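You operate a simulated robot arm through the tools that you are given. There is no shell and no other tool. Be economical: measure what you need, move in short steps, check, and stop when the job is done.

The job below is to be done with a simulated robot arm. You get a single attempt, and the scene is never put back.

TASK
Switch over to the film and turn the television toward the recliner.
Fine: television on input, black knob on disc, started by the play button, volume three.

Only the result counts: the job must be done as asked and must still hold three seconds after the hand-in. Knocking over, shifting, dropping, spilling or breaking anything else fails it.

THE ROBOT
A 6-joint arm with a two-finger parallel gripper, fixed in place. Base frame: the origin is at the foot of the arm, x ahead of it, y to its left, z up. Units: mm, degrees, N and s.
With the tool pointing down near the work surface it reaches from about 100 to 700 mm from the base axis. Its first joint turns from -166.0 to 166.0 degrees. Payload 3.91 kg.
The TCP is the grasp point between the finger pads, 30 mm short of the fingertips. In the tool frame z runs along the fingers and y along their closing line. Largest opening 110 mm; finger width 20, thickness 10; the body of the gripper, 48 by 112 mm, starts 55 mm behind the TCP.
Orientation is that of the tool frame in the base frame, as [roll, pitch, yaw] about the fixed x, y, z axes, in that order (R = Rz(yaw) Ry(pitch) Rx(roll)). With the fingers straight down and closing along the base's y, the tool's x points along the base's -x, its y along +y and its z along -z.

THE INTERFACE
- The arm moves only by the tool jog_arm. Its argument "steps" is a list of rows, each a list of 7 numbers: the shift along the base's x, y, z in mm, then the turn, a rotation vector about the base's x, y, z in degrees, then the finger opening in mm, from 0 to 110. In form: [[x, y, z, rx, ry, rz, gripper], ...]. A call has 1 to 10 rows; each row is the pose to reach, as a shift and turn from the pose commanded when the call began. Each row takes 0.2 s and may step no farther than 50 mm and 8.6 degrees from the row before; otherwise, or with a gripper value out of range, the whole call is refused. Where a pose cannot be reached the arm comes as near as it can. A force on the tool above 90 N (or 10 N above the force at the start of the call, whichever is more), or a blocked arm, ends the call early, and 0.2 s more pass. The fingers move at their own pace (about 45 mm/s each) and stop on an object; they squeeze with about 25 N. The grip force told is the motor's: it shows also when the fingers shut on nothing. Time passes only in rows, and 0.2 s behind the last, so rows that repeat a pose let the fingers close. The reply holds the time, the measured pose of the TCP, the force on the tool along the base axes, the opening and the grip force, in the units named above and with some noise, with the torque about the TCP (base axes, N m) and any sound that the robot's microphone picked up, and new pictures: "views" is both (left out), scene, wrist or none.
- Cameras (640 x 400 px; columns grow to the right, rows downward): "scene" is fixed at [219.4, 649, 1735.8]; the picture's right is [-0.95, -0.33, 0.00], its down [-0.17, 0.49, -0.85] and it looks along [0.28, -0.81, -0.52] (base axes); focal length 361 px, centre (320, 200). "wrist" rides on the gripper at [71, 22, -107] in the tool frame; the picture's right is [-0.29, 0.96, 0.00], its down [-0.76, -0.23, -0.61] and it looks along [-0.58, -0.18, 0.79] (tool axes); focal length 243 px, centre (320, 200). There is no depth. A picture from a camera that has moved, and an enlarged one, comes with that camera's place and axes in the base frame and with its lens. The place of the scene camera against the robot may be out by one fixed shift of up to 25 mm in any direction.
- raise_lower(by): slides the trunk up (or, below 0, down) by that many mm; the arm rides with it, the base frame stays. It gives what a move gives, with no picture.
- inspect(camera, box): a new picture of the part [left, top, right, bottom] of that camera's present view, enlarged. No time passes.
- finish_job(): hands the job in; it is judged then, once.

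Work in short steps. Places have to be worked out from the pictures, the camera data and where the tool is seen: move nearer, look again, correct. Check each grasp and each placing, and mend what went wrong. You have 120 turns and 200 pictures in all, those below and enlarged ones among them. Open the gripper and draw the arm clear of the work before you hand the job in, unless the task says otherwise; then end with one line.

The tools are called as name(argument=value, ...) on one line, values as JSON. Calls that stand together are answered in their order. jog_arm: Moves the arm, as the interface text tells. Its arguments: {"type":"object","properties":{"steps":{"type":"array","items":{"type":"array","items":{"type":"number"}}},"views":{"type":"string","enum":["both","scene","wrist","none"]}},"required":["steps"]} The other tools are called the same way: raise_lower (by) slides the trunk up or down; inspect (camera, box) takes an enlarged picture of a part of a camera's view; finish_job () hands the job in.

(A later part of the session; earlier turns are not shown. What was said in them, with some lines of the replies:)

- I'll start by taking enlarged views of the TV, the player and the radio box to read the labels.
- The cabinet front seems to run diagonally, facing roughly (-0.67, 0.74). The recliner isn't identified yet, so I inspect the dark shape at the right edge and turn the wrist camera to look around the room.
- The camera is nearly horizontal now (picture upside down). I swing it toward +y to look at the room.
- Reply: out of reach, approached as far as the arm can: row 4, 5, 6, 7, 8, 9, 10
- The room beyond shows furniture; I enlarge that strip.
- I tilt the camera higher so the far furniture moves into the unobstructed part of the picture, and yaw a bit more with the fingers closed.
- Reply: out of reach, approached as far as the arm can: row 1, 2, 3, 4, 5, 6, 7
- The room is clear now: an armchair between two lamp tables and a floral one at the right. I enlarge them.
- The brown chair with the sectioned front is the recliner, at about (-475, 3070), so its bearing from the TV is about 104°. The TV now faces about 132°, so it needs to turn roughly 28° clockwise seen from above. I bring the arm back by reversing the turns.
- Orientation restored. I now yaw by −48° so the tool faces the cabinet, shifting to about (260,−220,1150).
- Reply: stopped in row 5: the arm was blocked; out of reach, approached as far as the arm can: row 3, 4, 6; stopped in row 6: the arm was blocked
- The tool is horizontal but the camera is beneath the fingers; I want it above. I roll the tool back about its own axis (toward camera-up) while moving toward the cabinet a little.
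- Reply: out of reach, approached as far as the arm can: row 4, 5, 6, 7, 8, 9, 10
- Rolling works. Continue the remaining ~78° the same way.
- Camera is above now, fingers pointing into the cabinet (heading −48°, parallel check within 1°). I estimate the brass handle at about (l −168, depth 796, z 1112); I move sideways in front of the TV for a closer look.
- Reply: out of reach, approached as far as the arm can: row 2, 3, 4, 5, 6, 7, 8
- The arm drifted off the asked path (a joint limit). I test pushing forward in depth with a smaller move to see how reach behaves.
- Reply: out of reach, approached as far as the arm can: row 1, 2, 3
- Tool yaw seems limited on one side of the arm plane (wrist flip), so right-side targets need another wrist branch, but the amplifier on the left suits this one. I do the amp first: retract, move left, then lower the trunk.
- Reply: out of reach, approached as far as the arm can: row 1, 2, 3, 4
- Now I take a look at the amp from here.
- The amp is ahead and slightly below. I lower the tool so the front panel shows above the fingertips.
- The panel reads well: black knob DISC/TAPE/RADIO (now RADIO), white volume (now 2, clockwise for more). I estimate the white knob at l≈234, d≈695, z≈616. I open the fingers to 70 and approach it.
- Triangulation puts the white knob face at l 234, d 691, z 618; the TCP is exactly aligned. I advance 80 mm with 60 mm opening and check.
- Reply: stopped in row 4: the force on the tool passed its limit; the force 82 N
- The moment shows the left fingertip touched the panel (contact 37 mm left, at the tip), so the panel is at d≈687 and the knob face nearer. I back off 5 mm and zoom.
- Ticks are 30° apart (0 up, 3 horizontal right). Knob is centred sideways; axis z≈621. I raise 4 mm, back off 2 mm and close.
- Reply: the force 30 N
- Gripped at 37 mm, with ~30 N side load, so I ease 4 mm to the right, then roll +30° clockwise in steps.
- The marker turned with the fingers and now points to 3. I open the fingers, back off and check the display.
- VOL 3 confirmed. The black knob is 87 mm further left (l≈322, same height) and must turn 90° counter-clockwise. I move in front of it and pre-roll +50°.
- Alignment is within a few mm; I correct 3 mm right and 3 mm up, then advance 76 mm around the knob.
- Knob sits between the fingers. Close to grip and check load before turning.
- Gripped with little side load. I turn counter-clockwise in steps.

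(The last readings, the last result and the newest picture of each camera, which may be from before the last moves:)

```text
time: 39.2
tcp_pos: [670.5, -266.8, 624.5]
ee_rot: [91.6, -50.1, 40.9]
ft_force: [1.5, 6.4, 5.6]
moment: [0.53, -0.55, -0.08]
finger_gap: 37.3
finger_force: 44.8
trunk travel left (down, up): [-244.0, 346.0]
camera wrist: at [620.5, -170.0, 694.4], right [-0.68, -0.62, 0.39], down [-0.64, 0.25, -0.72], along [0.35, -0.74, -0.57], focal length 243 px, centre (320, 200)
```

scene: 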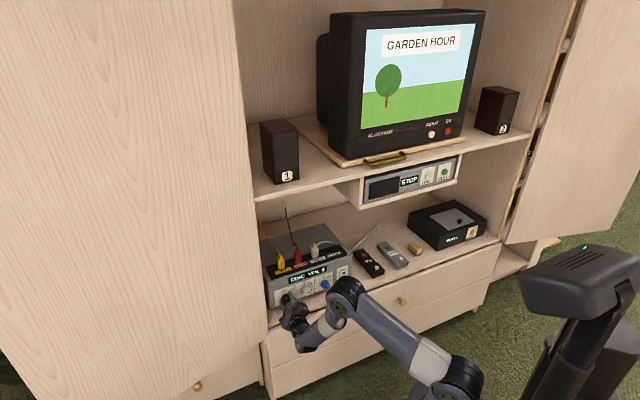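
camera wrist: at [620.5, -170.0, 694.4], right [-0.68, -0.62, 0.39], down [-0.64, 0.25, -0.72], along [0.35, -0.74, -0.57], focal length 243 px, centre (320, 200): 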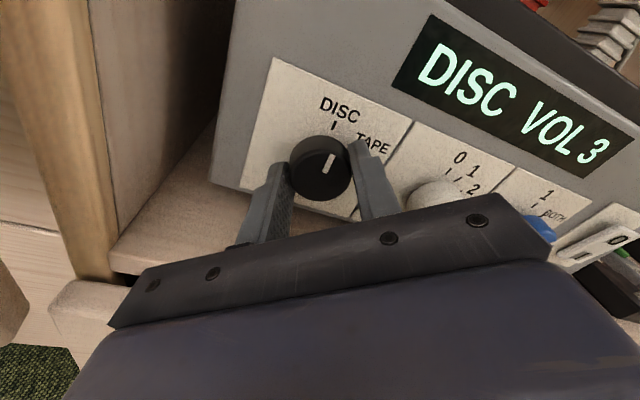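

Display reads DISC VOL 3. Release, retract and roll back partway.

jog_arm(steps=[[0, 0, 0, 0, 0, 0, 50], [0, 0, 0, 0, 0, 0, 60], [-20, 22, 0, 0, 0, 0, 60], [-45, 50, 0, 0, 0, 0, 60], [-70, 78, 0, 0, 0, 0, 60], [-95, 100, 5, 5.5, -6.1, 0, 60], [-125, 110, 20, 11, -12.2, 0, 60], [-155, 110, 50, 16.5, -18.3, 0, 60], [-185, 110, 80, 22, -24.4, 0, 60], [-200, 110, 110, 27, -30, 0, 60]], views="both")

```text
time: 41.5
tcp_pos: [471.0, -158.0, 734.4]
ee_rot: [-133.6, -89.0, -93.8]
ft_force: [1.3, 0.7, -0.6]
moment: [0.04, -0.04, -0.03]
finger_gap: 60.2
finger_force: 0.1
trunk travel left (down, up): [-244.0, 346.0]
camera wrist: at [382.0, -95.6, 805.8], right [-0.7, -0.64, -0.3], down [-0.24, 0.62, -0.75], along [0.67, -0.45, -0.59], focal length 243 px, centre (320, 200)
```

scene: 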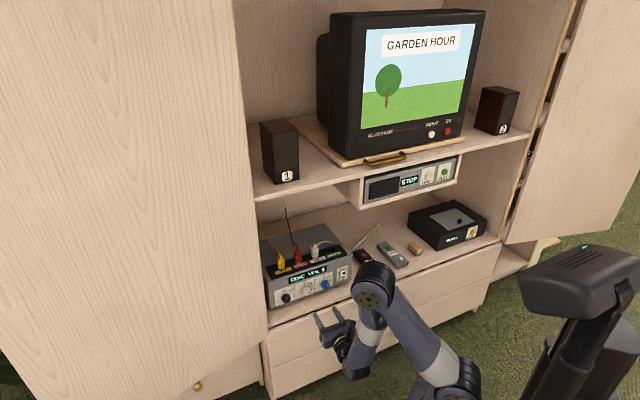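
wrist: 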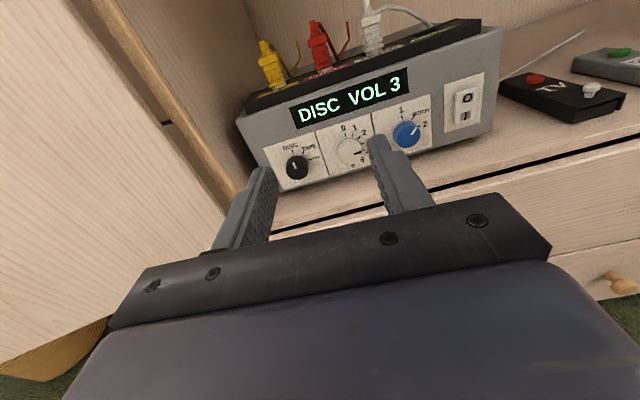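

Amp done: DISC, VOL 3. Next the TV: I'll push the handle's right end leftward with closed fingers, tool pitched ~45° down. Raise the trunk first.

raise_lower(by=330)

jog_arm(steps=[[0, 0, 20, 6.0, 5.4, 0, 40], [0, 0, 40, 12, 10.7, 0, 20], [0, 0, 70, 17.8, 16, 0, 0], [0, 0, 100, 23.8, 21.4, 0, 0], [0, 0, 130, 29.7, 26.8, 0, 0], [0, 0, 150, 35.7, 32, 0, 0]], views="both")

```text
time: 44.7
tcp_pos: [471.8, -158.0, 1064.2]
ee_rot: [-135.8, -89.2, -91.5]
ft_force: [0.3, -0.4, -0.6]
moment: [0.0, -0.03, 0.01]
finger_gap: 60.0
finger_force: 0.0
trunk travel left (down, up): [-574.0, 16.0]
```

```text
time: 46.1
tcp_pos: [471.6, -158.6, 1216.0]
ee_rot: [-178.4, -41.4, -49.1]
ft_force: [-0.5, 0.4, 0.0]
moment: [-0.01, -0.02, -0.03]
finger_gap: 0.1
finger_force: 25.0
trunk travel left (down, up): [-574.0, 16.0]
camera wrist: at [441.1, -162.4, 1341.7], right [-0.85, -0.47, -0.21], down [-0.48, 0.88, -0.04], along [0.21, 0.06, -0.98], focal length 243 px, centre (320, 200)
```

scene: 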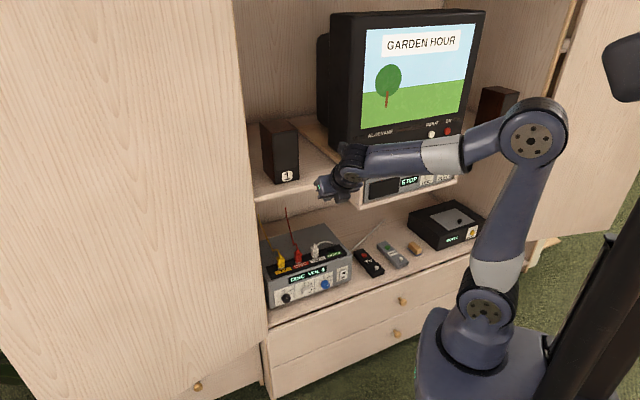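
wrist: 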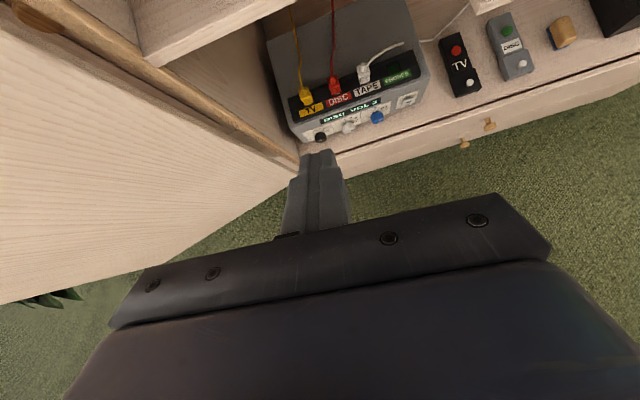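

Pitched-down pose works. Now translate right toward the front of the TV, staying well in front of it.

jog_arm(steps=[[-24, -36, 5, 0, 0, 0, 0], [-48, -72, 10, 0, 0, -2, 0], [-72, -108, 15, 0, 0, -4, 0], [-96, -144, 20, 0, 0, -6, 0], [-120, -180, 20, 0, 0, -8, 0], [-144, -216, 20, 0, 0, -10, 0], [-168, -252, 20, 0, 0, -12, 0], [-192, -288, 20, 0, 0, -14, 0], [-216, -324, 20, 0, 0, -15, 0], [-240, -360, 20, 0, 0, -15, 0]], views="both")

```text
time: 48.3
tcp_pos: [301.0, -482.7, 1219.8]
ee_rot: [179.3, -41.9, -66.0]
ft_force: [-0.5, 0.4, -0.3]
moment: [0.03, -0.02, -0.01]
finger_gap: 0.0
finger_force: 25.5
out of reach, approached as far as the arm can: row 7, 8, 9, 10
trunk travel left (down, up): [-574.0, 16.0]
camera wrist: at [274.2, -475.6, 1348.0], right [-0.97, -0.19, -0.18], down [-0.18, 0.98, -0.06], along [0.19, -0.02, -0.98], focal length 243 px, centre (320, 200)
```

scene: 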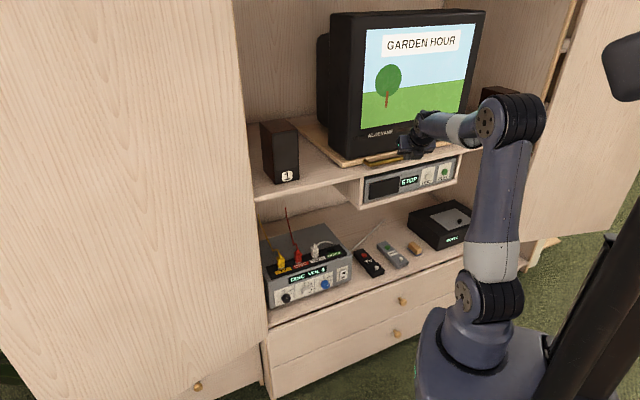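
wrist: 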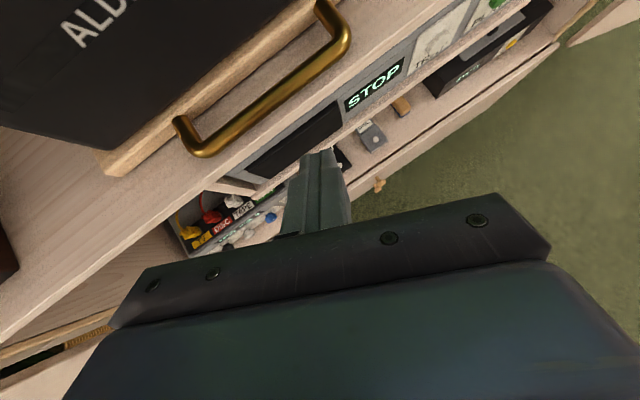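

Same yaw limit: the forearm descends about as steeply as the tool, so the wrist is near singular. I pitch the tool to nearly straight down first, then move right.

jog_arm(steps=[[0, 0, 10, 6.4, 2.9, 0, 0], [0, 0, 20, 12.8, 5.7, 0, 0], [0, 0, 30, 19.2, 8.6, 0, 0], [0, 0, 40, 25.6, 11.4, 0, 0], [0, 0, 50, 32, 14.2, 0, 0]], views="none")

jog_arm(steps=[[-15, -10, 0, 0, 0, 5, 0], [-30, -20, 0, 0, 0, 10, 0], [-45, -30, 0, 0, 0, 15, 0], [-60, -40, 0, 0, 0, 15, 0], [-75, -50, 0, 0, 0, 15, 0], [-90, -60, 0, 0, 0, 15, 0]], views="scene")

```text
time: 49.5
tcp_pos: [327.8, -466.9, 1270.5]
ee_rot: [179.1, -6.7, -67.0]
ft_force: [-0.4, 0.2, -0.1]
moment: [0.04, -0.03, -0.02]
finger_gap: 0.2
finger_force: 25.0
out of reach, approached as far as the arm can: row 1, 2, 3, 4, 5
trunk travel left (down, up): [-574.0, 16.0]
```

```text
time: 50.9
tcp_pos: [327.5, -465.3, 1270.4]
ee_rot: [179.1, -6.8, -67.1]
ft_force: [-0.5, 0.8, -0.4]
moment: [0.02, 0.01, 0.02]
finger_gap: 0.3
finger_force: 25.4
out of reach, approached as far as the arm can: row 1, 2, 3, 4, 5, 6
trunk travel left (down, up): [-574.0, 16.0]
```

scene: 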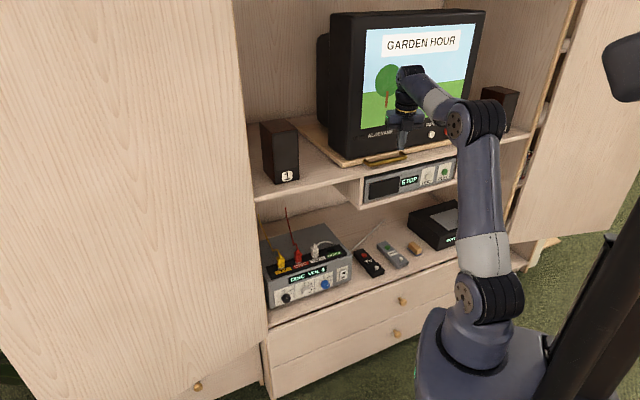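

Nothing moved: this is a last-joint roll limit at the camera-up orientation. The roll doesn't matter for pushing, so I unwind the tool about vertical by −85° (camera to the right side).

jog_arm(steps=[[0, 0, 0, 0, 0, -8.5, 0], [0, 0, 0, 0, 0, -17, 0], [0, 0, 0, 0, 0, -25.5, 0], [0, 0, 0, 0, 0, -34, 0], [0, 0, 0, 0, 0, -42.5, 0], [0, 0, 0, 0, 0, -51, 0], [0, 0, 0, 0, 0, -59.5, 0], [0, 0, 0, 0, 0, -68, 0], [0, 0, 0, 0, 0, -76.5, 0], [0, 0, 0, 0, 0, -85, 0]], views="none")

jog_arm(steps=[[-25, -30, 0, 0, 0, 0, 0], [-50, -60, 0, 0, 0, 0, 0], [-75, -90, 0, 0, 0, 0, 0], [-100, -120, 0, 0, 0, 0, 0], [-130, -140, 0, 0, 0, 0, 0]], views="both")

```text
time: 53.1
tcp_pos: [327.1, -464.6, 1269.7]
ee_rot: [179.1, -7.0, -152.2]
ft_force: [0.0, -0.5, -0.1]
moment: [-0.02, 0.02, 0.01]
finger_gap: 0.0
finger_force: 25.5
trunk travel left (down, up): [-574.0, 16.0]
```

```text
time: 54.3
tcp_pos: [196.8, -608.8, 1258.5]
ee_rot: [179.7, -7.0, -152.0]
ft_force: [-0.3, 0.0, 0.0]
moment: [-0.02, 0.0, 0.01]
finger_gap: 0.0
finger_force: 25.2
out of reach, approached as far as the arm can: row 5
trunk travel left (down, up): [-574.0, 16.0]
camera wrist: at [134.7, -616.9, 1372.9], right [-0.19, 0.98, -0.03], down [0.84, 0.18, 0.51], along [0.5, 0.07, -0.86], focal length 243 px, centre (320, 200)
```

scene: 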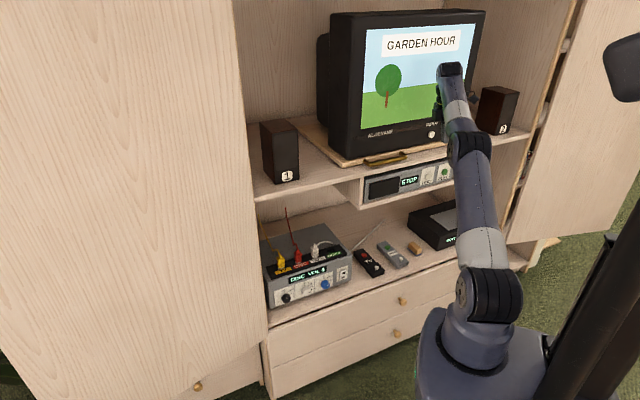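
wrist: 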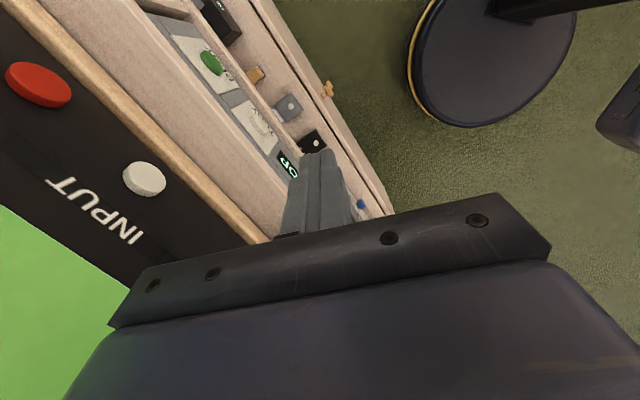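

Free again. Re-triangulating from wrist views, the handle spans l −13 to −175 at d≈677, z≈1155; INPUT ≈ (−317, 725, 1190); PLAY ≈ (−370, 655, 1085). I pitch the tool 40° toward the cabinet and line up right of the handle's right end.

jog_arm(steps=[[10, 5, -5, -5.9, -5.4, 0, 0], [22, 10, -10, -11.9, -10.7, 0, 0], [34, 15, -15, -17.8, -16.1, 0, 0], [44, 21, -21, -23.8, -21.4, 0, 0], [54, 27, -28, -29.7, -26.8, 0, 0]], views="both")

```text
time: 55.5
tcp_pos: [249.6, -580.6, 1229.6]
ee_rot: [-142.1, 3.5, -153.1]
ft_force: [-0.4, -0.3, 0.0]
moment: [0.05, -0.01, 0.03]
finger_gap: 0.0
finger_force: 25.4
trunk travel left (down, up): [-574.0, 16.0]
camera wrist: at [145.1, -541.2, 1295.9], right [-0.05, 0.82, -0.57], down [0.56, 0.49, 0.67], along [0.83, -0.28, -0.48], focal length 243 px, centre (320, 200)
```

scene: 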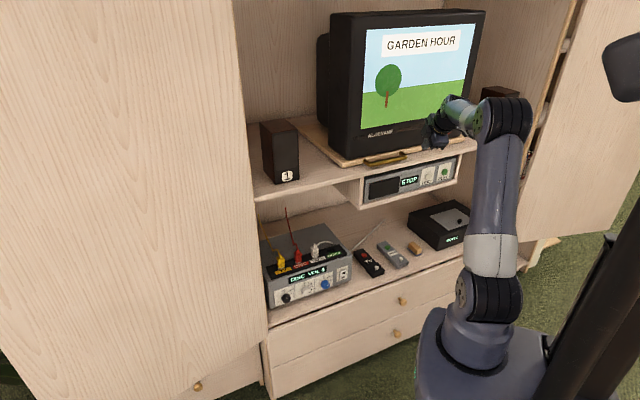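
wrist: 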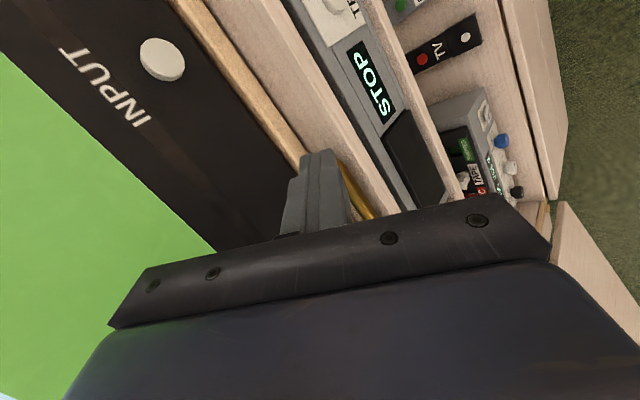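

The handle's right end is just left of the fingertips (l≈−170). I move the tip down and forward beside it (l −206).

jog_arm(steps=[[9, -10, -20, 0, 0, 0, 0], [18, -20, -38, 0, 0, 0, 0], [27, -30, -48, 0, 0, 0, 0], [37, -41, -56, 0, 0, 0, 0]], views="both")

```text
time: 56.5
tcp_pos: [288.0, -621.4, 1172.6]
ee_rot: [-142.2, 3.6, -153.2]
ft_force: [0.1, -0.4, 0.0]
moment: [0.02, 0.01, -0.02]
finger_gap: 0.0
finger_force: 24.9
trunk travel left (down, up): [-574.0, 16.0]
camera wrist: at [181.6, -582.6, 1239.8], right [-0.05, 0.82, -0.57], down [0.56, 0.49, 0.67], along [0.83, -0.28, -0.48], focal length 243 px, centre (320, 200)
```

scene: 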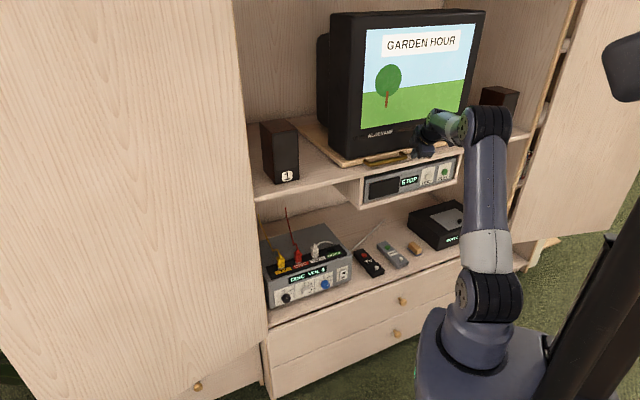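
wrist: 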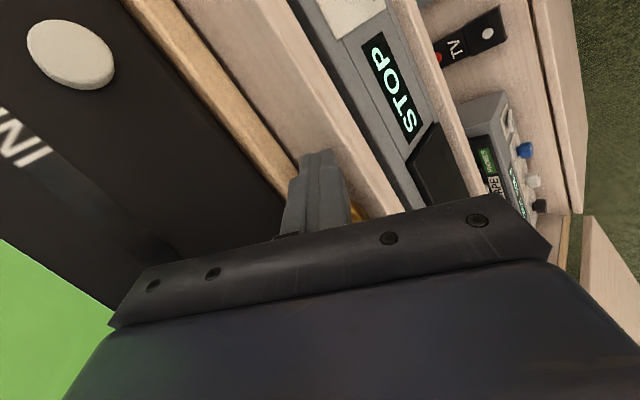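

inspect(camera="wrist", box=[240, 110, 440, 240])

inspect(camera="scene", box=[330, 100, 490, 210])

```text
3.08 times, centred on (340, 175) of wrist
camera zoom: at [181.6, -582.6, 1239.8], right [-0.05, 0.82, -0.57], down [0.56, 0.49, 0.67], along [0.83, -0.28, -0.48], focal length 746 px, centre (258, 277)
```

zoom: 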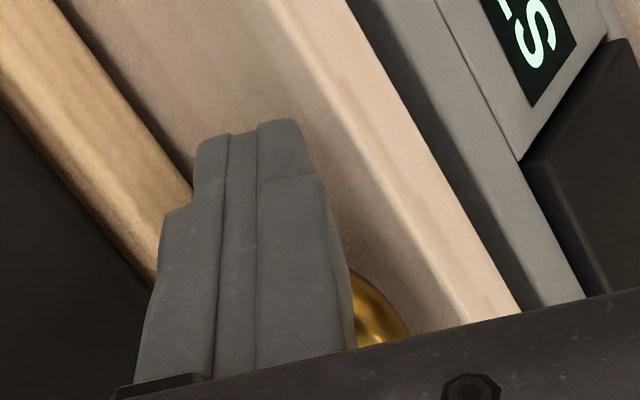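

```text
3.64 times, centred on (410, 155) of scene
camera zoom: at [219.4, 649.0, 1735.8], right [-0.95, -0.33, 0.0], down [-0.17, 0.49, -0.85], along [0.28, -0.81, -0.52], focal length 1313 px, centre (-7, 364)
```

zoom: 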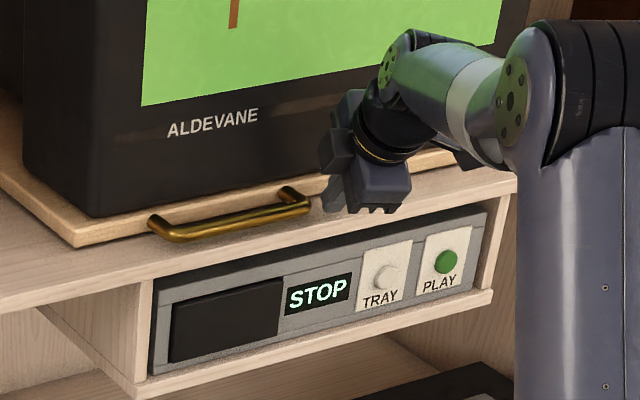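

Fingertips are right beside the handle end. I push left ~48 mm along the expected arc and check the response.

jog_arm(steps=[[7.4, 6.7, 0, 0, 0, 0, 0], [14.9, 13.4, 0, 0, 0, 0, 0], [20.6, 17.5, 0, 0, 0, 0, 0], [26.3, 21.6, 0, 0, 0, 0, 0], [32, 25.5, 0, 0, 0, 0, 0], [38.1, 29.4, 0, 0, 0, 0, 0]], views="both")

```text
time: 57.9
tcp_pos: [327.2, -591.2, 1173.5]
ee_rot: [-142.3, 3.7, -153.1]
ft_force: [0.0, 0.2, 0.2]
moment: [-0.02, 0.01, 0.0]
finger_gap: 0.2
finger_force: 25.0
trunk travel left (down, up): [-574.0, 16.0]
camera wrist: at [221.1, -552.0, 1239.2], right [-0.05, 0.82, -0.57], down [0.56, 0.49, 0.67], along [0.83, -0.28, -0.48], focal length 243 px, centre (320, 200)
```

scene: 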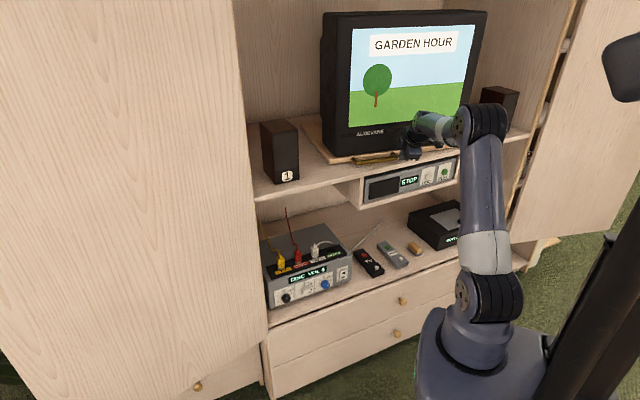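
wrist: 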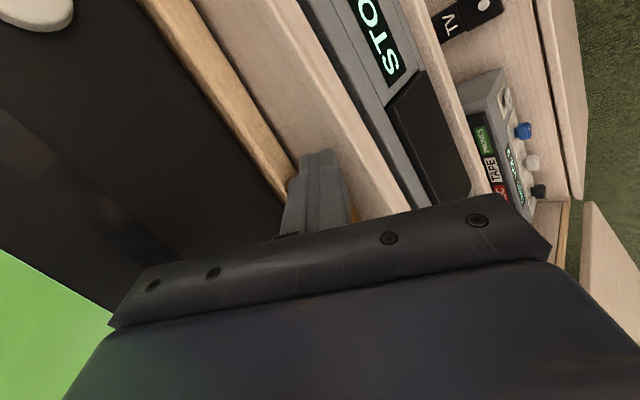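

The TV turns easily. Continue along the arc another ~50 mm.

jog_arm(steps=[[11, 6, 0, 0, 0, 0, 0], [22, 11.5, 0, 0, 0, 0, 0], [32, 16, 0, 0, 0, 0, 0], [42, 20, 0, 0, 0, 0, 0], [51.8, 23.1, 0, 0, 0, 0, 0]], views="both")

```text
time: 59.1
tcp_pos: [372.0, -569.7, 1172.8]
ee_rot: [-142.3, 3.5, -153.4]
ft_force: [-23.6, -2.8, 0.1]
moment: [-0.07, 0.48, -0.41]
finger_gap: 0.0
finger_force: 25.9
trunk travel left (down, up): [-574.0, 16.0]
camera wrist: at [266.2, -530.9, 1240.1], right [-0.05, 0.82, -0.57], down [0.56, 0.49, 0.67], along [0.83, -0.29, -0.48], focal length 243 px, centre (320, 200)
```

scene: 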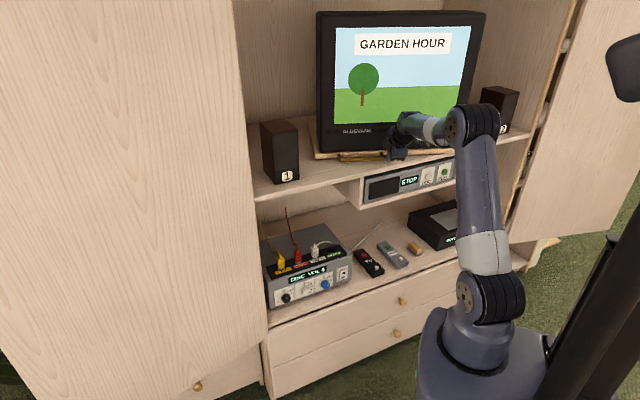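
wrist: 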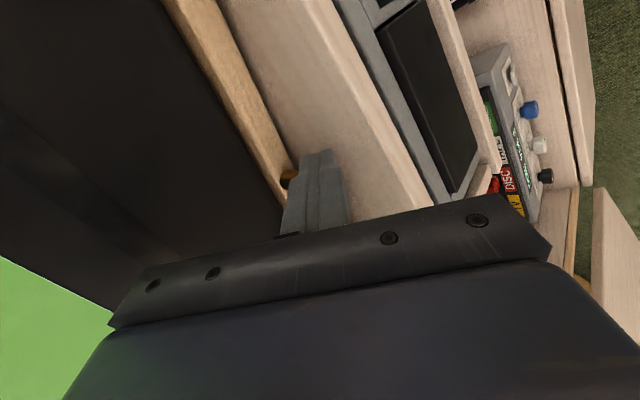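

Edge direction measured at ≈23.5° (facing ≈113°); the recliner bearing needs ≈104°. Push another ~9–10° along the arc.

jog_arm(steps=[[9.5, 3.2, 0, 0, 0, 0, 0], [19, 6, 0, 0, 0, 0, 0], [28, 8.5, 0, 0, 0, 0, 0], [37, 10.8, 0, 0, 0, 0, 0]], views="both")

```text
time: 59.8
tcp_pos: [371.9, -569.3, 1173.8]
ee_rot: [-142.7, 2.6, -154.5]
ft_force: [-61.5, -6.7, 6.7]
moment: [-0.61, 1.04, -1.01]
finger_gap: 0.1
finger_force: 24.9
trunk travel left (down, up): [-574.0, 16.0]
stopped in row 3: the force on the tool passed its limit (the readings are from after the stop); the commanded pose is now the measured one
camera wrist: at [269.0, -529.0, 1241.7], right [-0.04, 0.82, -0.56], down [0.58, 0.48, 0.66], along [0.81, -0.3, -0.5], focal length 243 px, centre (320, 200)
```

scene: 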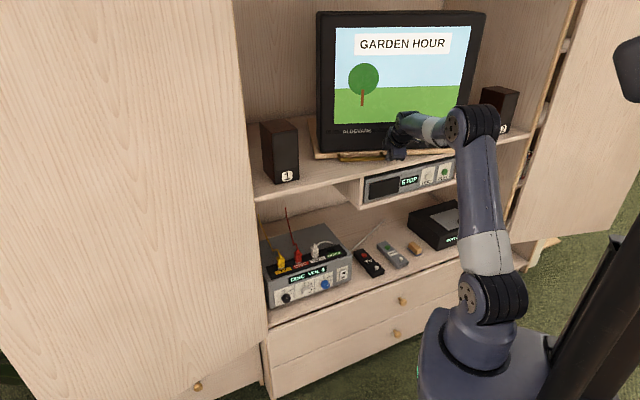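
wrist: 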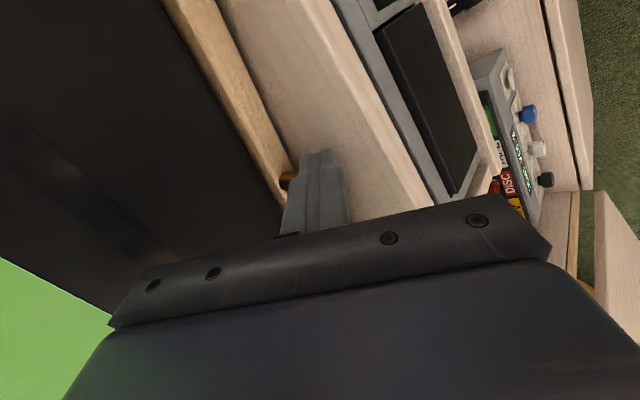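

The push is now blocked (61 N, TV not moving). I look closely for what it touches: speakers or a turntable stop.

inspect(camera="scene", box=[240, 90, 400, 200])

inspect(camera="scene", box=[300, 0, 540, 170])

```text
3.64 times, centred on (320, 145) of scene
camera zoom: at [219.4, 649.0, 1735.8], right [-0.95, -0.33, 0.0], down [-0.17, 0.49, -0.85], along [0.28, -0.81, -0.52], focal length 1313 px, centre (320, 400)
```

zoom: 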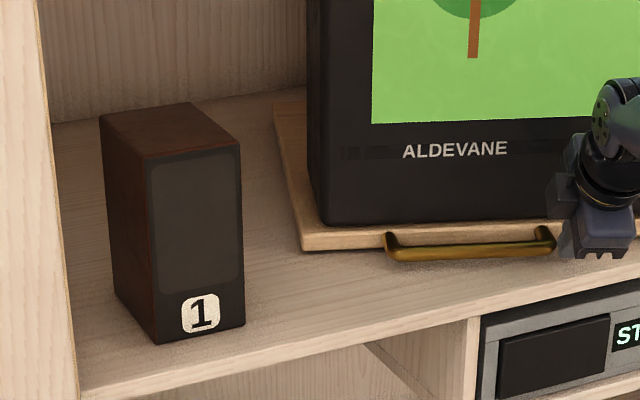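

```text
2.35 times, centred on (420, 85) of scene
camera zoom: at [219.4, 649.0, 1735.8], right [-0.95, -0.33, 0.0], down [-0.17, 0.49, -0.85], along [0.28, -0.81, -0.52], focal length 849 px, centre (85, 471)
```

zoom: 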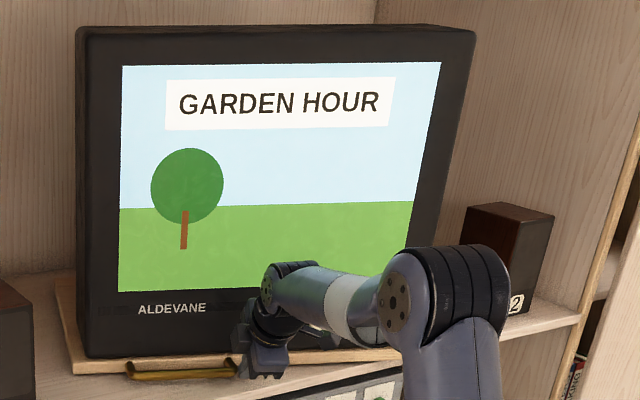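

Contact is only at the handle; nothing else seems touched, so it may be a stop. I back off to the right and up, and look at the TV from in front.

jog_arm(steps=[[-15, -12, 0, 0, 0, 0, 0], [-30, -24, 0, 0, 0, 0, 0], [-45, -20, 30, 0, 0, 0, 0], [-60, 0, 60, 0, 0, 0, 0], [-75, 30, 90, 0, 0, 0, 0], [-90, 60, 100, 0, 0, 0, 0]], views="both")

```text
time: 61.1
tcp_pos: [297.3, -505.4, 1270.5]
ee_rot: [-142.8, 2.8, -153.9]
ft_force: [-0.3, 0.4, -0.8]
moment: [-0.02, 0.0, 0.0]
finger_gap: 0.0
finger_force: 24.4
trunk travel left (down, up): [-574.0, 16.0]
camera wrist: at [192.8, -465.5, 1339.5], right [-0.05, 0.82, -0.56], down [0.57, 0.49, 0.66], along [0.82, -0.29, -0.5], focal length 243 px, centre (320, 200)
```

scene: 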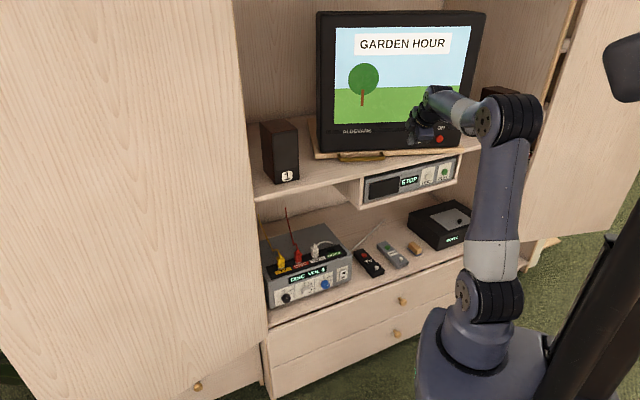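
wrist: 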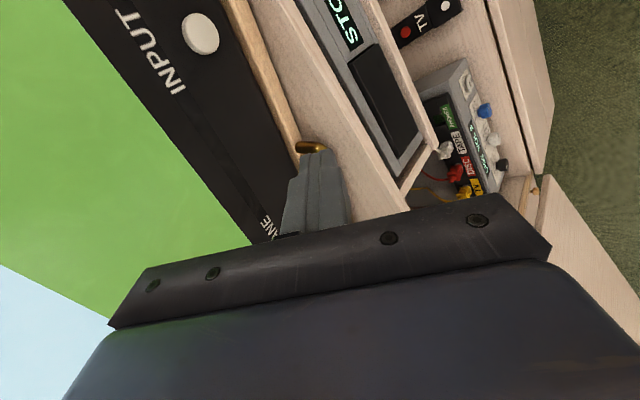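

inspect(camera="wrist", box=[60, 0, 440, 237])

inspect(camera="scene", box=[290, 90, 500, 210])

```text
1.68 times, centred on (250, 118) of wrist
camera zoom: at [192.8, -465.5, 1339.5], right [-0.05, 0.82, -0.56], down [0.57, 0.49, 0.66], along [0.82, -0.29, -0.5], focal length 409 px, centre (438, 337)
```

zoom: 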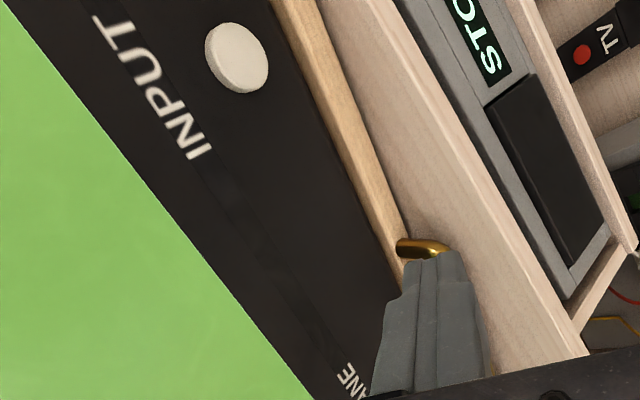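

```text
3.05 times, centred on (395, 150) of scene
camera zoom: at [219.4, 649.0, 1735.8], right [-0.95, -0.33, 0.0], down [-0.17, 0.49, -0.85], along [0.28, -0.81, -0.52], focal length 1100 px, centre (91, 352)
```

zoom: 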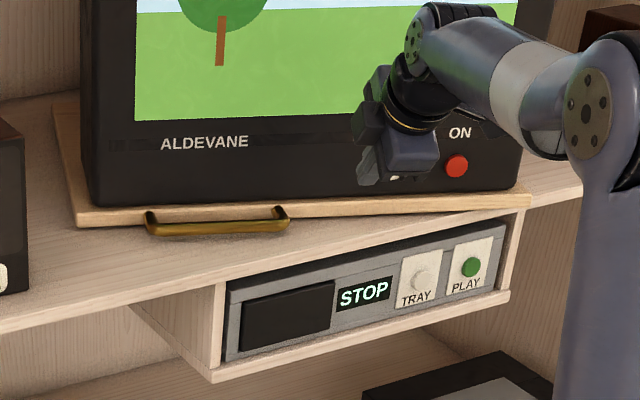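

Careful measurements: cabinet edge ≈45°, board edge ≈25°, so the TV has turned ≈20° and faces ≈115° (recliner ≈104°). To tell a real stop from a bad push direction, I'll push once more, purely along the tangent.

jog_arm(steps=[[15, -30, -10, 0, 0, 0, 0], [28, -58, -40, 0, 0, 0, 0], [40, -78, -70, 0, 0, 0, 0], [55, -86, -97, 0, 0, 0, 0], [64, -82, -99, 0, 0, 0, 0], [73, -76, -99, 0, 0, 0, 0], [82, -70, -99, 0, 0, 0, 0], [91, -65, -99, 0, 0, 0, 0], [100, -60, -99, 0, 0, 0, 0]], views="both")

```text
time: 63.1
tcp_pos: [377.8, -577.9, 1172.1]
ee_rot: [-142.8, 2.5, -154.9]
ft_force: [-73.1, -39.7, -1.8]
moment: [-1.21, 0.98, -1.22]
finger_gap: 0.0
finger_force: 24.9
trunk travel left (down, up): [-574.0, 16.0]
camera wrist: at [272.9, -536.5, 1240.6], right [-0.04, 0.82, -0.56], down [0.59, 0.48, 0.66], along [0.81, -0.31, -0.5], focal length 243 px, centre (320, 200)
```

scene: 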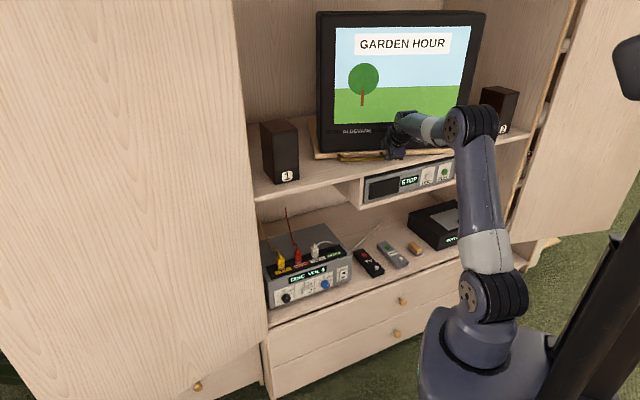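
wrist: 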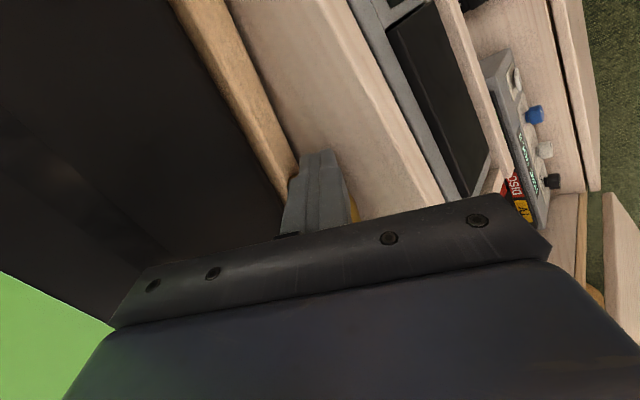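

It is a hard stop (83 N tangential, no motion), so the TV is turned as far toward the recliner as it goes. Next, INPUT: triangulated to (287, −679, 1198) with face normal heading 115°. I back off and line up 40 mm in front.

jog_arm(steps=[[-20, -5, 0, 0, 0, 0, 0], [-45, 15, 10, 0, 0, 0, 0], [-70, 25, 30, 0, 0, 0, 0], [-100, 5, 44, 0, 0, 0, 0], [-121, -35, 44, 0, 0, 0, 0], [-121, -42, 44, 0, 0, 0, 0]], views="both")

```text
time: 64.5
tcp_pos: [276.3, -609.7, 1215.8]
ee_rot: [-142.8, 2.8, -153.9]
ft_force: [-0.6, -0.3, 0.5]
moment: [-0.02, 0.02, 0.01]
finger_gap: 0.0
finger_force: 24.7
trunk travel left (down, up): [-574.0, 16.0]
camera wrist: at [171.9, -569.1, 1283.2], right [-0.05, 0.82, -0.56], down [0.57, 0.49, 0.66], along [0.82, -0.29, -0.5], focal length 243 px, centre (320, 200)
```

scene: 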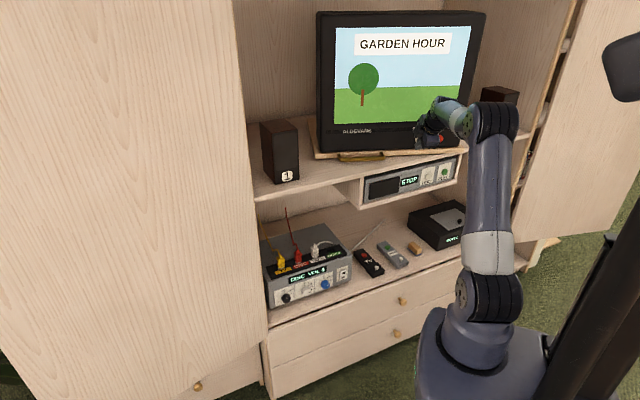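
wrist: 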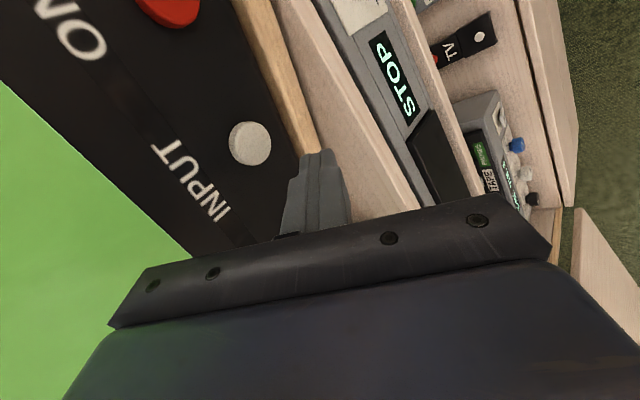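

Second post-turn ray gives INPUT at (283, −670, 1204). I shift onto its axis, press along heading −65° with small steps, and check.

jog_arm(steps=[[-19, -10, 6, 0, 0, 0, 0], [-10.5, -28.3, 6, 0, 0, 0, 0], [-7.2, -35.5, 6, 0, 0, 0, 0], [-5, -40, 6, 0, 0, 0, 0]], views="both")

```text
time: 65.5
tcp_pos: [270.0, -647.3, 1220.0]
ee_rot: [-142.9, 2.7, -153.9]
ft_force: [-3.8, 4.2, 0.6]
moment: [0.04, 0.04, -0.05]
finger_gap: 0.0
finger_force: 25.1
trunk travel left (down, up): [-574.0, 16.0]
heard: click
camera wrist: at [166.1, -607.7, 1289.8], right [-0.05, 0.82, -0.56], down [0.57, 0.48, 0.66], along [0.82, -0.29, -0.5], focal length 243 px, centre (320, 200)
```

scene: 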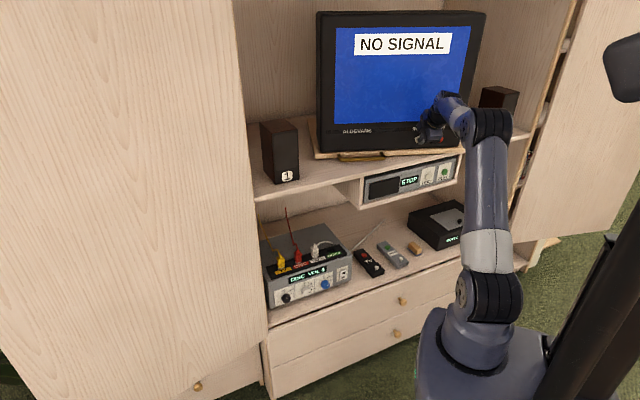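
wrist: 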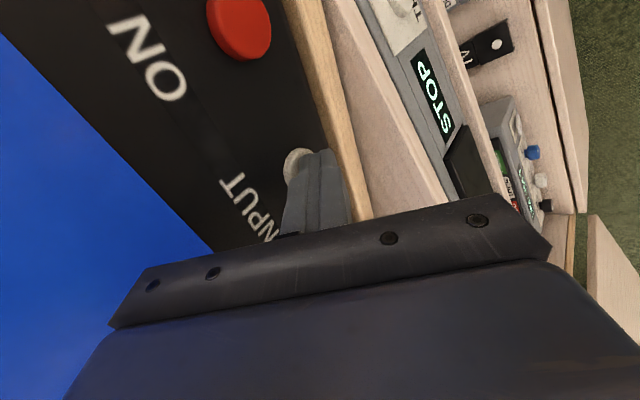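

Click heard; TV now on input ("NO SIGNAL", disc stopped). I retreat and pitch the tool up to near horizontal to press PLAY beneath the shelf edge (estimate (163, −739, 1081)).

jog_arm(steps=[[-13, 28, 0, 0, 0, 0, 0], [-25, 60, 0, 0, 0, 0, 0], [-40, 80, 0, -6.2, -3.7, 0, 0], [-55, 85, -10, -12.4, -7.4, 0, 0], [-70, 80, -30, -18.5, -11.1, 0, 0], [-90, 70, -60, -24.7, -14.8, 0, 0], [-110, 55, -95, -30.9, -18.5, 0, 0], [-130, 30, -120, -30.9, -18.5, 0, 0]], views="both")

```text
time: 67.3
tcp_pos: [158.1, -702.5, 1211.9]
ee_rot: [-111.3, 6.5, -152.2]
ft_force: [0.8, -0.5, -1.3]
moment: [0.01, -0.01, 0.0]
finger_gap: 0.3
finger_force: 25.5
out of reach, approached as far as the arm can: row 6, 7, 8
trunk travel left (down, up): [-574.0, 16.0]
camera wrist: at [42.8, -642.9, 1221.4], right [0.18, 0.49, -0.85], down [0.4, 0.76, 0.52], along [0.9, -0.43, -0.06], focal length 243 px, centre (320, 200)
```

scene: 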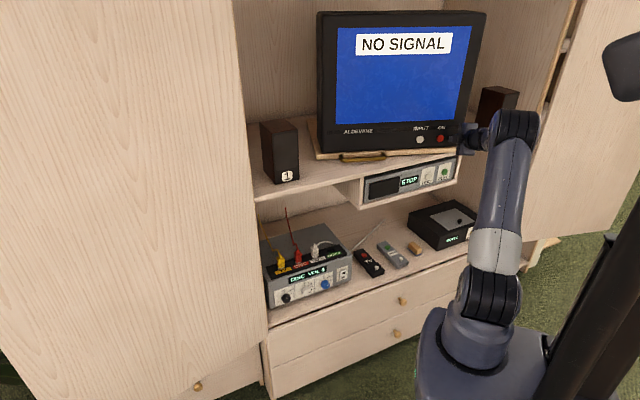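
wrist: 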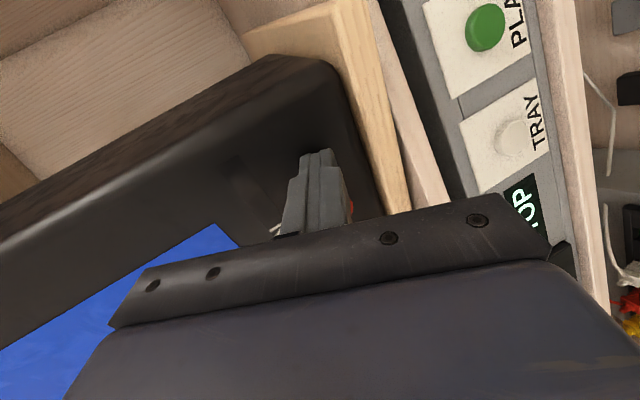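

The arm drifted near the TV's right front corner (no contact). I pull straight out away from it first.

jog_arm(steps=[[-10, 20, 0, 0, 0, 0, 0], [-20, 40, 0, 3, 2, 0, 0], [-30, 60, 0, 6, 4, 0, 0], [-35, 80, 0, 9, 6, 0, 0]], views="scene")

```text
time: 68.3
tcp_pos: [123.0, -620.1, 1212.3]
ee_rot: [-122.2, 5.3, -153.1]
ft_force: [0.2, -0.2, -0.1]
moment: [0.01, 0.0, -0.03]
finger_gap: 0.0
finger_force: 24.8
out of reach, approached as far as the arm can: row 1
trunk travel left (down, up): [-574.0, 16.0]
```

scene: 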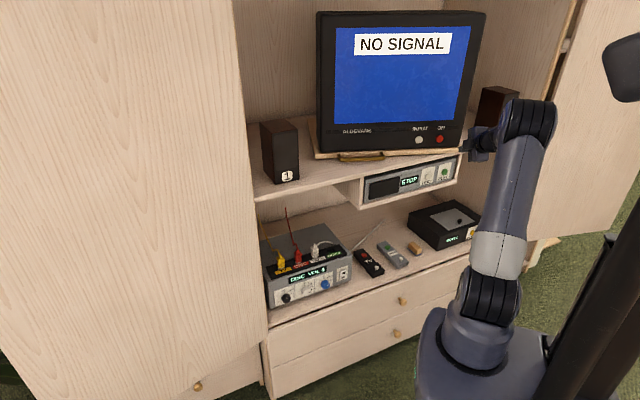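

Clear now. Lower the trunk 120 mm so the tip comes to PLAY height, then pitch up.

raise_lower(by=-120)

jog_arm(steps=[[0, 0, -2, -6.2, -3.7, 0, 0], [0, 0, -4, -12, -7.2, 0, 0], [0, 0, -6, -18, -10.8, 0, 0]], views="both")

```text
time: 69.8
tcp_pos: [123.4, -621.9, 1092.0]
ee_rot: [-122.2, 5.2, -153.1]
ft_force: [0.2, -0.8, -0.1]
moment: [0.02, -0.01, 0.0]
finger_gap: 0.0
finger_force: 24.8
trunk travel left (down, up): [-454.0, 136.0]
```

```text
time: 70.7
tcp_pos: [131.4, -669.9, 1175.2]
ee_rot: [-105.1, 7.4, -151.5]
ft_force: [-0.4, -0.6, -0.1]
moment: [0.01, 0.01, 0.0]
finger_gap: 0.1
finger_force: 24.9
out of reach, approached as far as the arm can: row 1, 2, 3
trunk travel left (down, up): [-454.0, 136.0]
camera wrist: at [16.2, -609.4, 1173.3], right [0.24, 0.41, -0.88], down [0.37, 0.8, 0.48], along [0.9, -0.44, 0.04], focal length 243 px, centre (320, 200)
```

scene: 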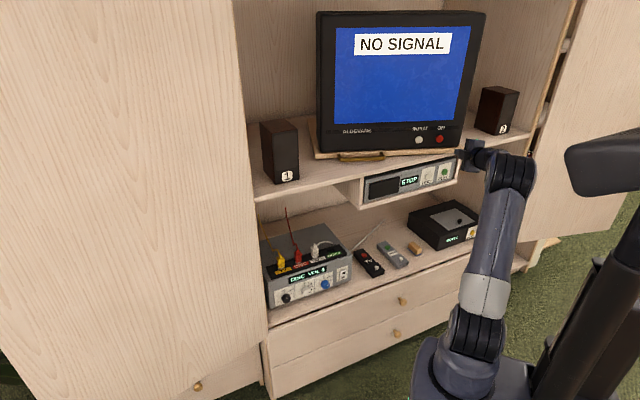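
wrist: 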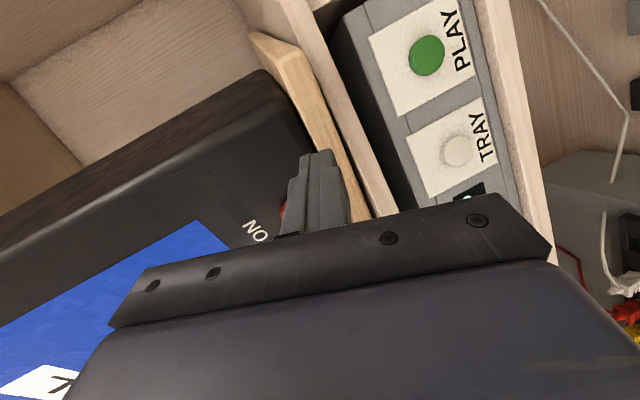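

The pitch is now 15° down but the tool rode up (wrist limit depends on forearm slope). Three rays agree on PLAY at (167, −751, 1051), so I lower the trunk 116 mm.

raise_lower(by=-116)

jog_arm(steps=[[0, 0, 0, 0, 0, 0, 0]], views="both")

```text
time: 72.1
tcp_pos: [131.8, -670.1, 1059.0]
ee_rot: [-105.3, 7.4, -151.5]
ft_force: [0.2, 0.4, 0.1]
moment: [0.01, -0.02, 0.01]
finger_gap: 0.0
finger_force: 25.2
trunk travel left (down, up): [-338.0, 252.0]
```

```text
time: 72.5
tcp_pos: [132.6, -670.5, 1059.9]
ee_rot: [-105.4, 7.4, -151.5]
ft_force: [0.5, -0.4, -0.1]
moment: [-0.02, 0.0, 0.01]
finger_gap: 0.0
finger_force: 25.0
trunk travel left (down, up): [-338.0, 252.0]
camera wrist: at [16.1, -609.1, 1057.4], right [0.24, 0.42, -0.88], down [0.37, 0.8, 0.48], along [0.9, -0.44, 0.04], focal length 243 px, centre (320, 200)
```

scene: 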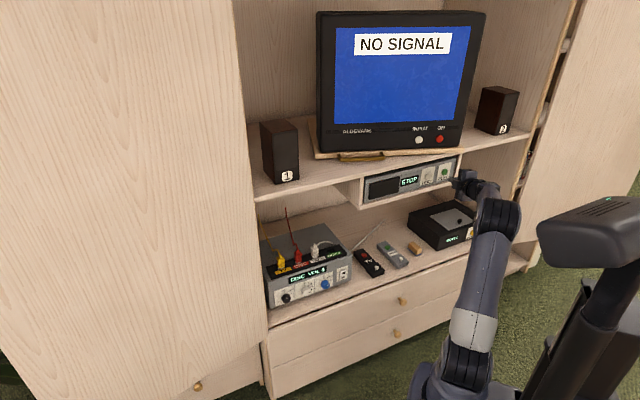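
wrist: 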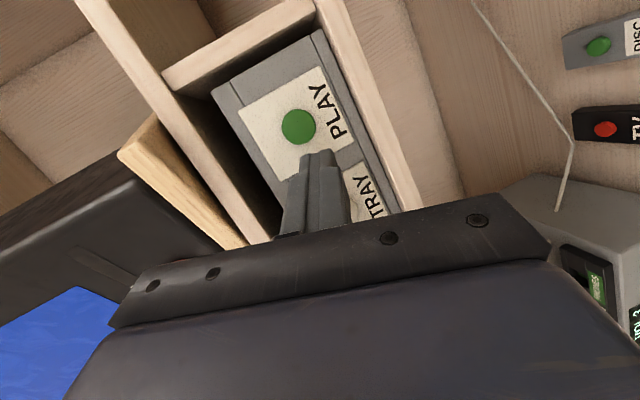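

PLAY confirmed at (167, −751, 1052). I shift 25 mm right onto its axis, then advance along the cabinet normal, pressing gently.

jog_arm(steps=[[-18, -18, 0, 0, 0, 0, 0], [-3, -33, 0, 0, 0, 0, 0], [10, -46, 0, 0, 0, 0, 0], [15, -51, 0, 0, 0, 0, 0], [18.5, -54.5, 0, 0, 0, 0, 0]], views="both")

```text
time: 73.7
tcp_pos: [151.0, -723.2, 1058.7]
ee_rot: [-105.3, 7.4, -151.5]
ft_force: [-3.9, 5.4, -0.1]
moment: [0.01, -0.02, 0.03]
finger_gap: 0.0
finger_force: 25.1
trunk travel left (down, up): [-338.0, 252.0]
heard: click
camera wrist: at [33.7, -663.4, 1057.1], right [0.24, 0.42, -0.88], down [0.37, 0.8, 0.48], along [0.9, -0.44, 0.04], focal length 243 px, centre (320, 200)
```

scene: 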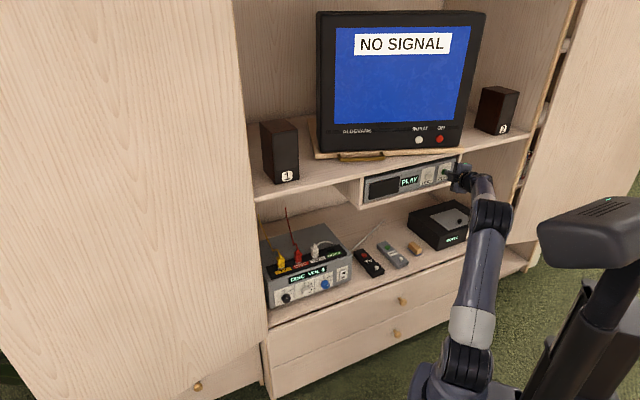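
wrist: 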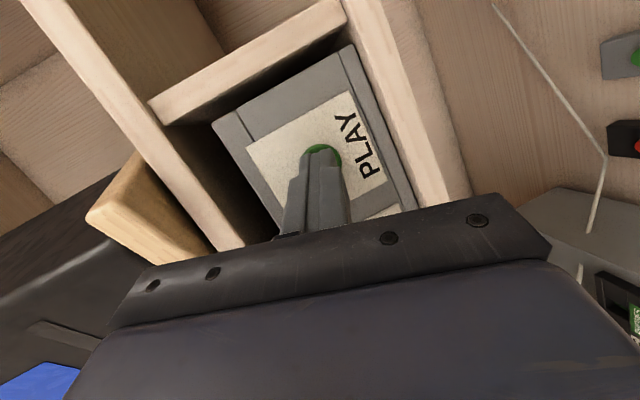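

Click, the player shows PLAY. I retreat and see whether the picture appears.

jog_arm(steps=[[-15, 15, 0, 0, 0, 0, 0], [-35, 35, 0, 0, 0, 0, 0], [-60, 60, 0, 0, 0, 0, 0], [-70, 90, 0, 0, 0, 0, 0], [-70, 90, 0, 0, 0, 0, 0], [-70, 90, 0, 0, 0, 0, 0]], views="scene")

inspect(camera="scene", box=[300, 0, 500, 210])

```text
time: 75.1
tcp_pos: [81.6, -639.2, 1073.8]
ee_rot: [-105.7, 7.6, -151.6]
ft_force: [-0.9, 0.2, -0.5]
moment: [-0.01, 0.02, 0.01]
finger_gap: 0.2
finger_force: 24.6
out of reach, approached as far as the arm can: row 4, 5, 6
trunk travel left (down, up): [-338.0, 252.0]
```

scene: 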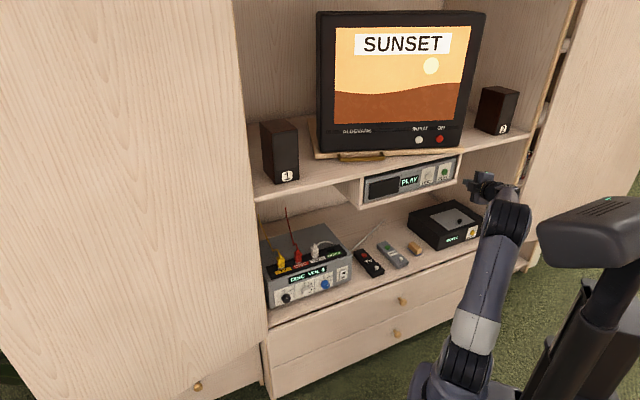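

```text
1.90 times, centred on (400, 105) of scene
camera zoom: at [219.4, 649.0, 1735.8], right [-0.95, -0.33, 0.0], down [-0.17, 0.49, -0.85], along [0.28, -0.81, -0.52], focal length 688 px, centre (168, 381)
```

zoom: 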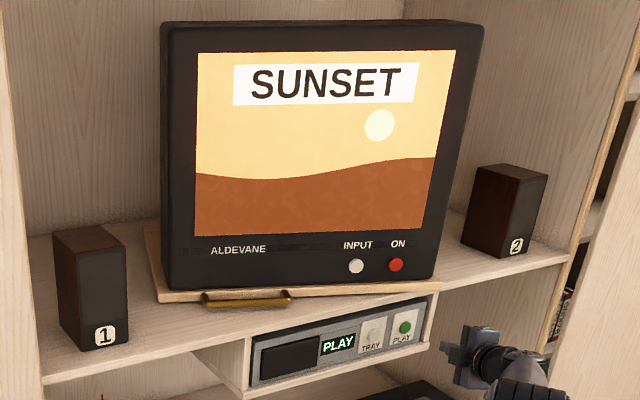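

The film "SUNSET" is playing, the amp shows DISC VOL 3, and the TV is at its left stop. I open the gripper and draw back a bit more.

jog_arm(steps=[[-20, 20, 0, 4, 3, 0, 30], [-40, 40, 0, 8, 6, 0, 60], [-60, 60, 0, 12, 9, 0, 60], [-60, 60, 0, 12, 9, 0, 60]], views="scene")

inspect(camera="scene", box=[240, 100, 500, 310])

```text
time: 76.1
tcp_pos: [20.9, -580.2, 1073.5]
ee_rot: [-120.2, 5.0, -153.1]
ft_force: [0.9, 0.2, -0.1]
moment: [0.01, 0.01, -0.05]
finger_gap: 59.7
finger_force: 0.0
trunk travel left (down, up): [-338.0, 252.0]
```

scene: 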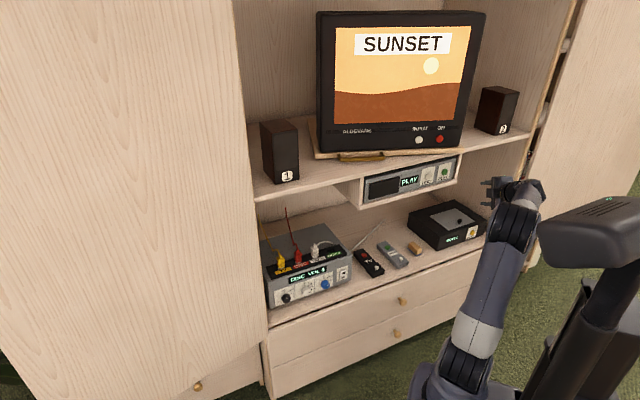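

```text
1.90 times, centred on (370, 205) of scene
camera zoom: at [219.4, 649.0, 1735.8], right [-0.95, -0.33, 0.0], down [-0.17, 0.49, -0.85], along [0.28, -0.81, -0.52], focal length 688 px, centre (225, 190)
```

zoom: 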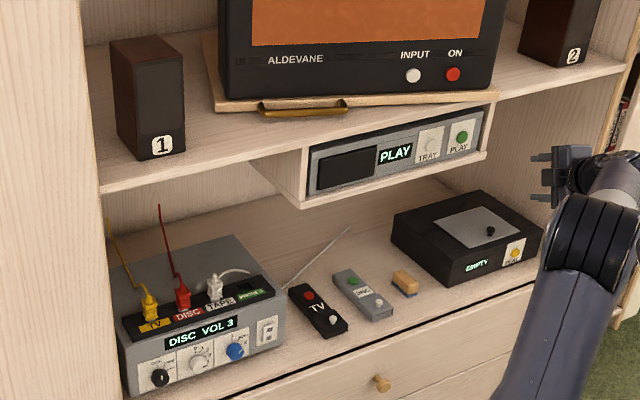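

Everything reads as asked, nothing else has moved, and the arm is clear with the gripper open. I hand the job in.

finish_job()

```text
The job is handed in.
```

The film is playing: the television is on input, the black knob is on disc, the disc was started with the play button, and the volume is three. The television is turned toward the recliner as far as its stop allows, about 20° and by my estimate about 11° short of facing it squarely.
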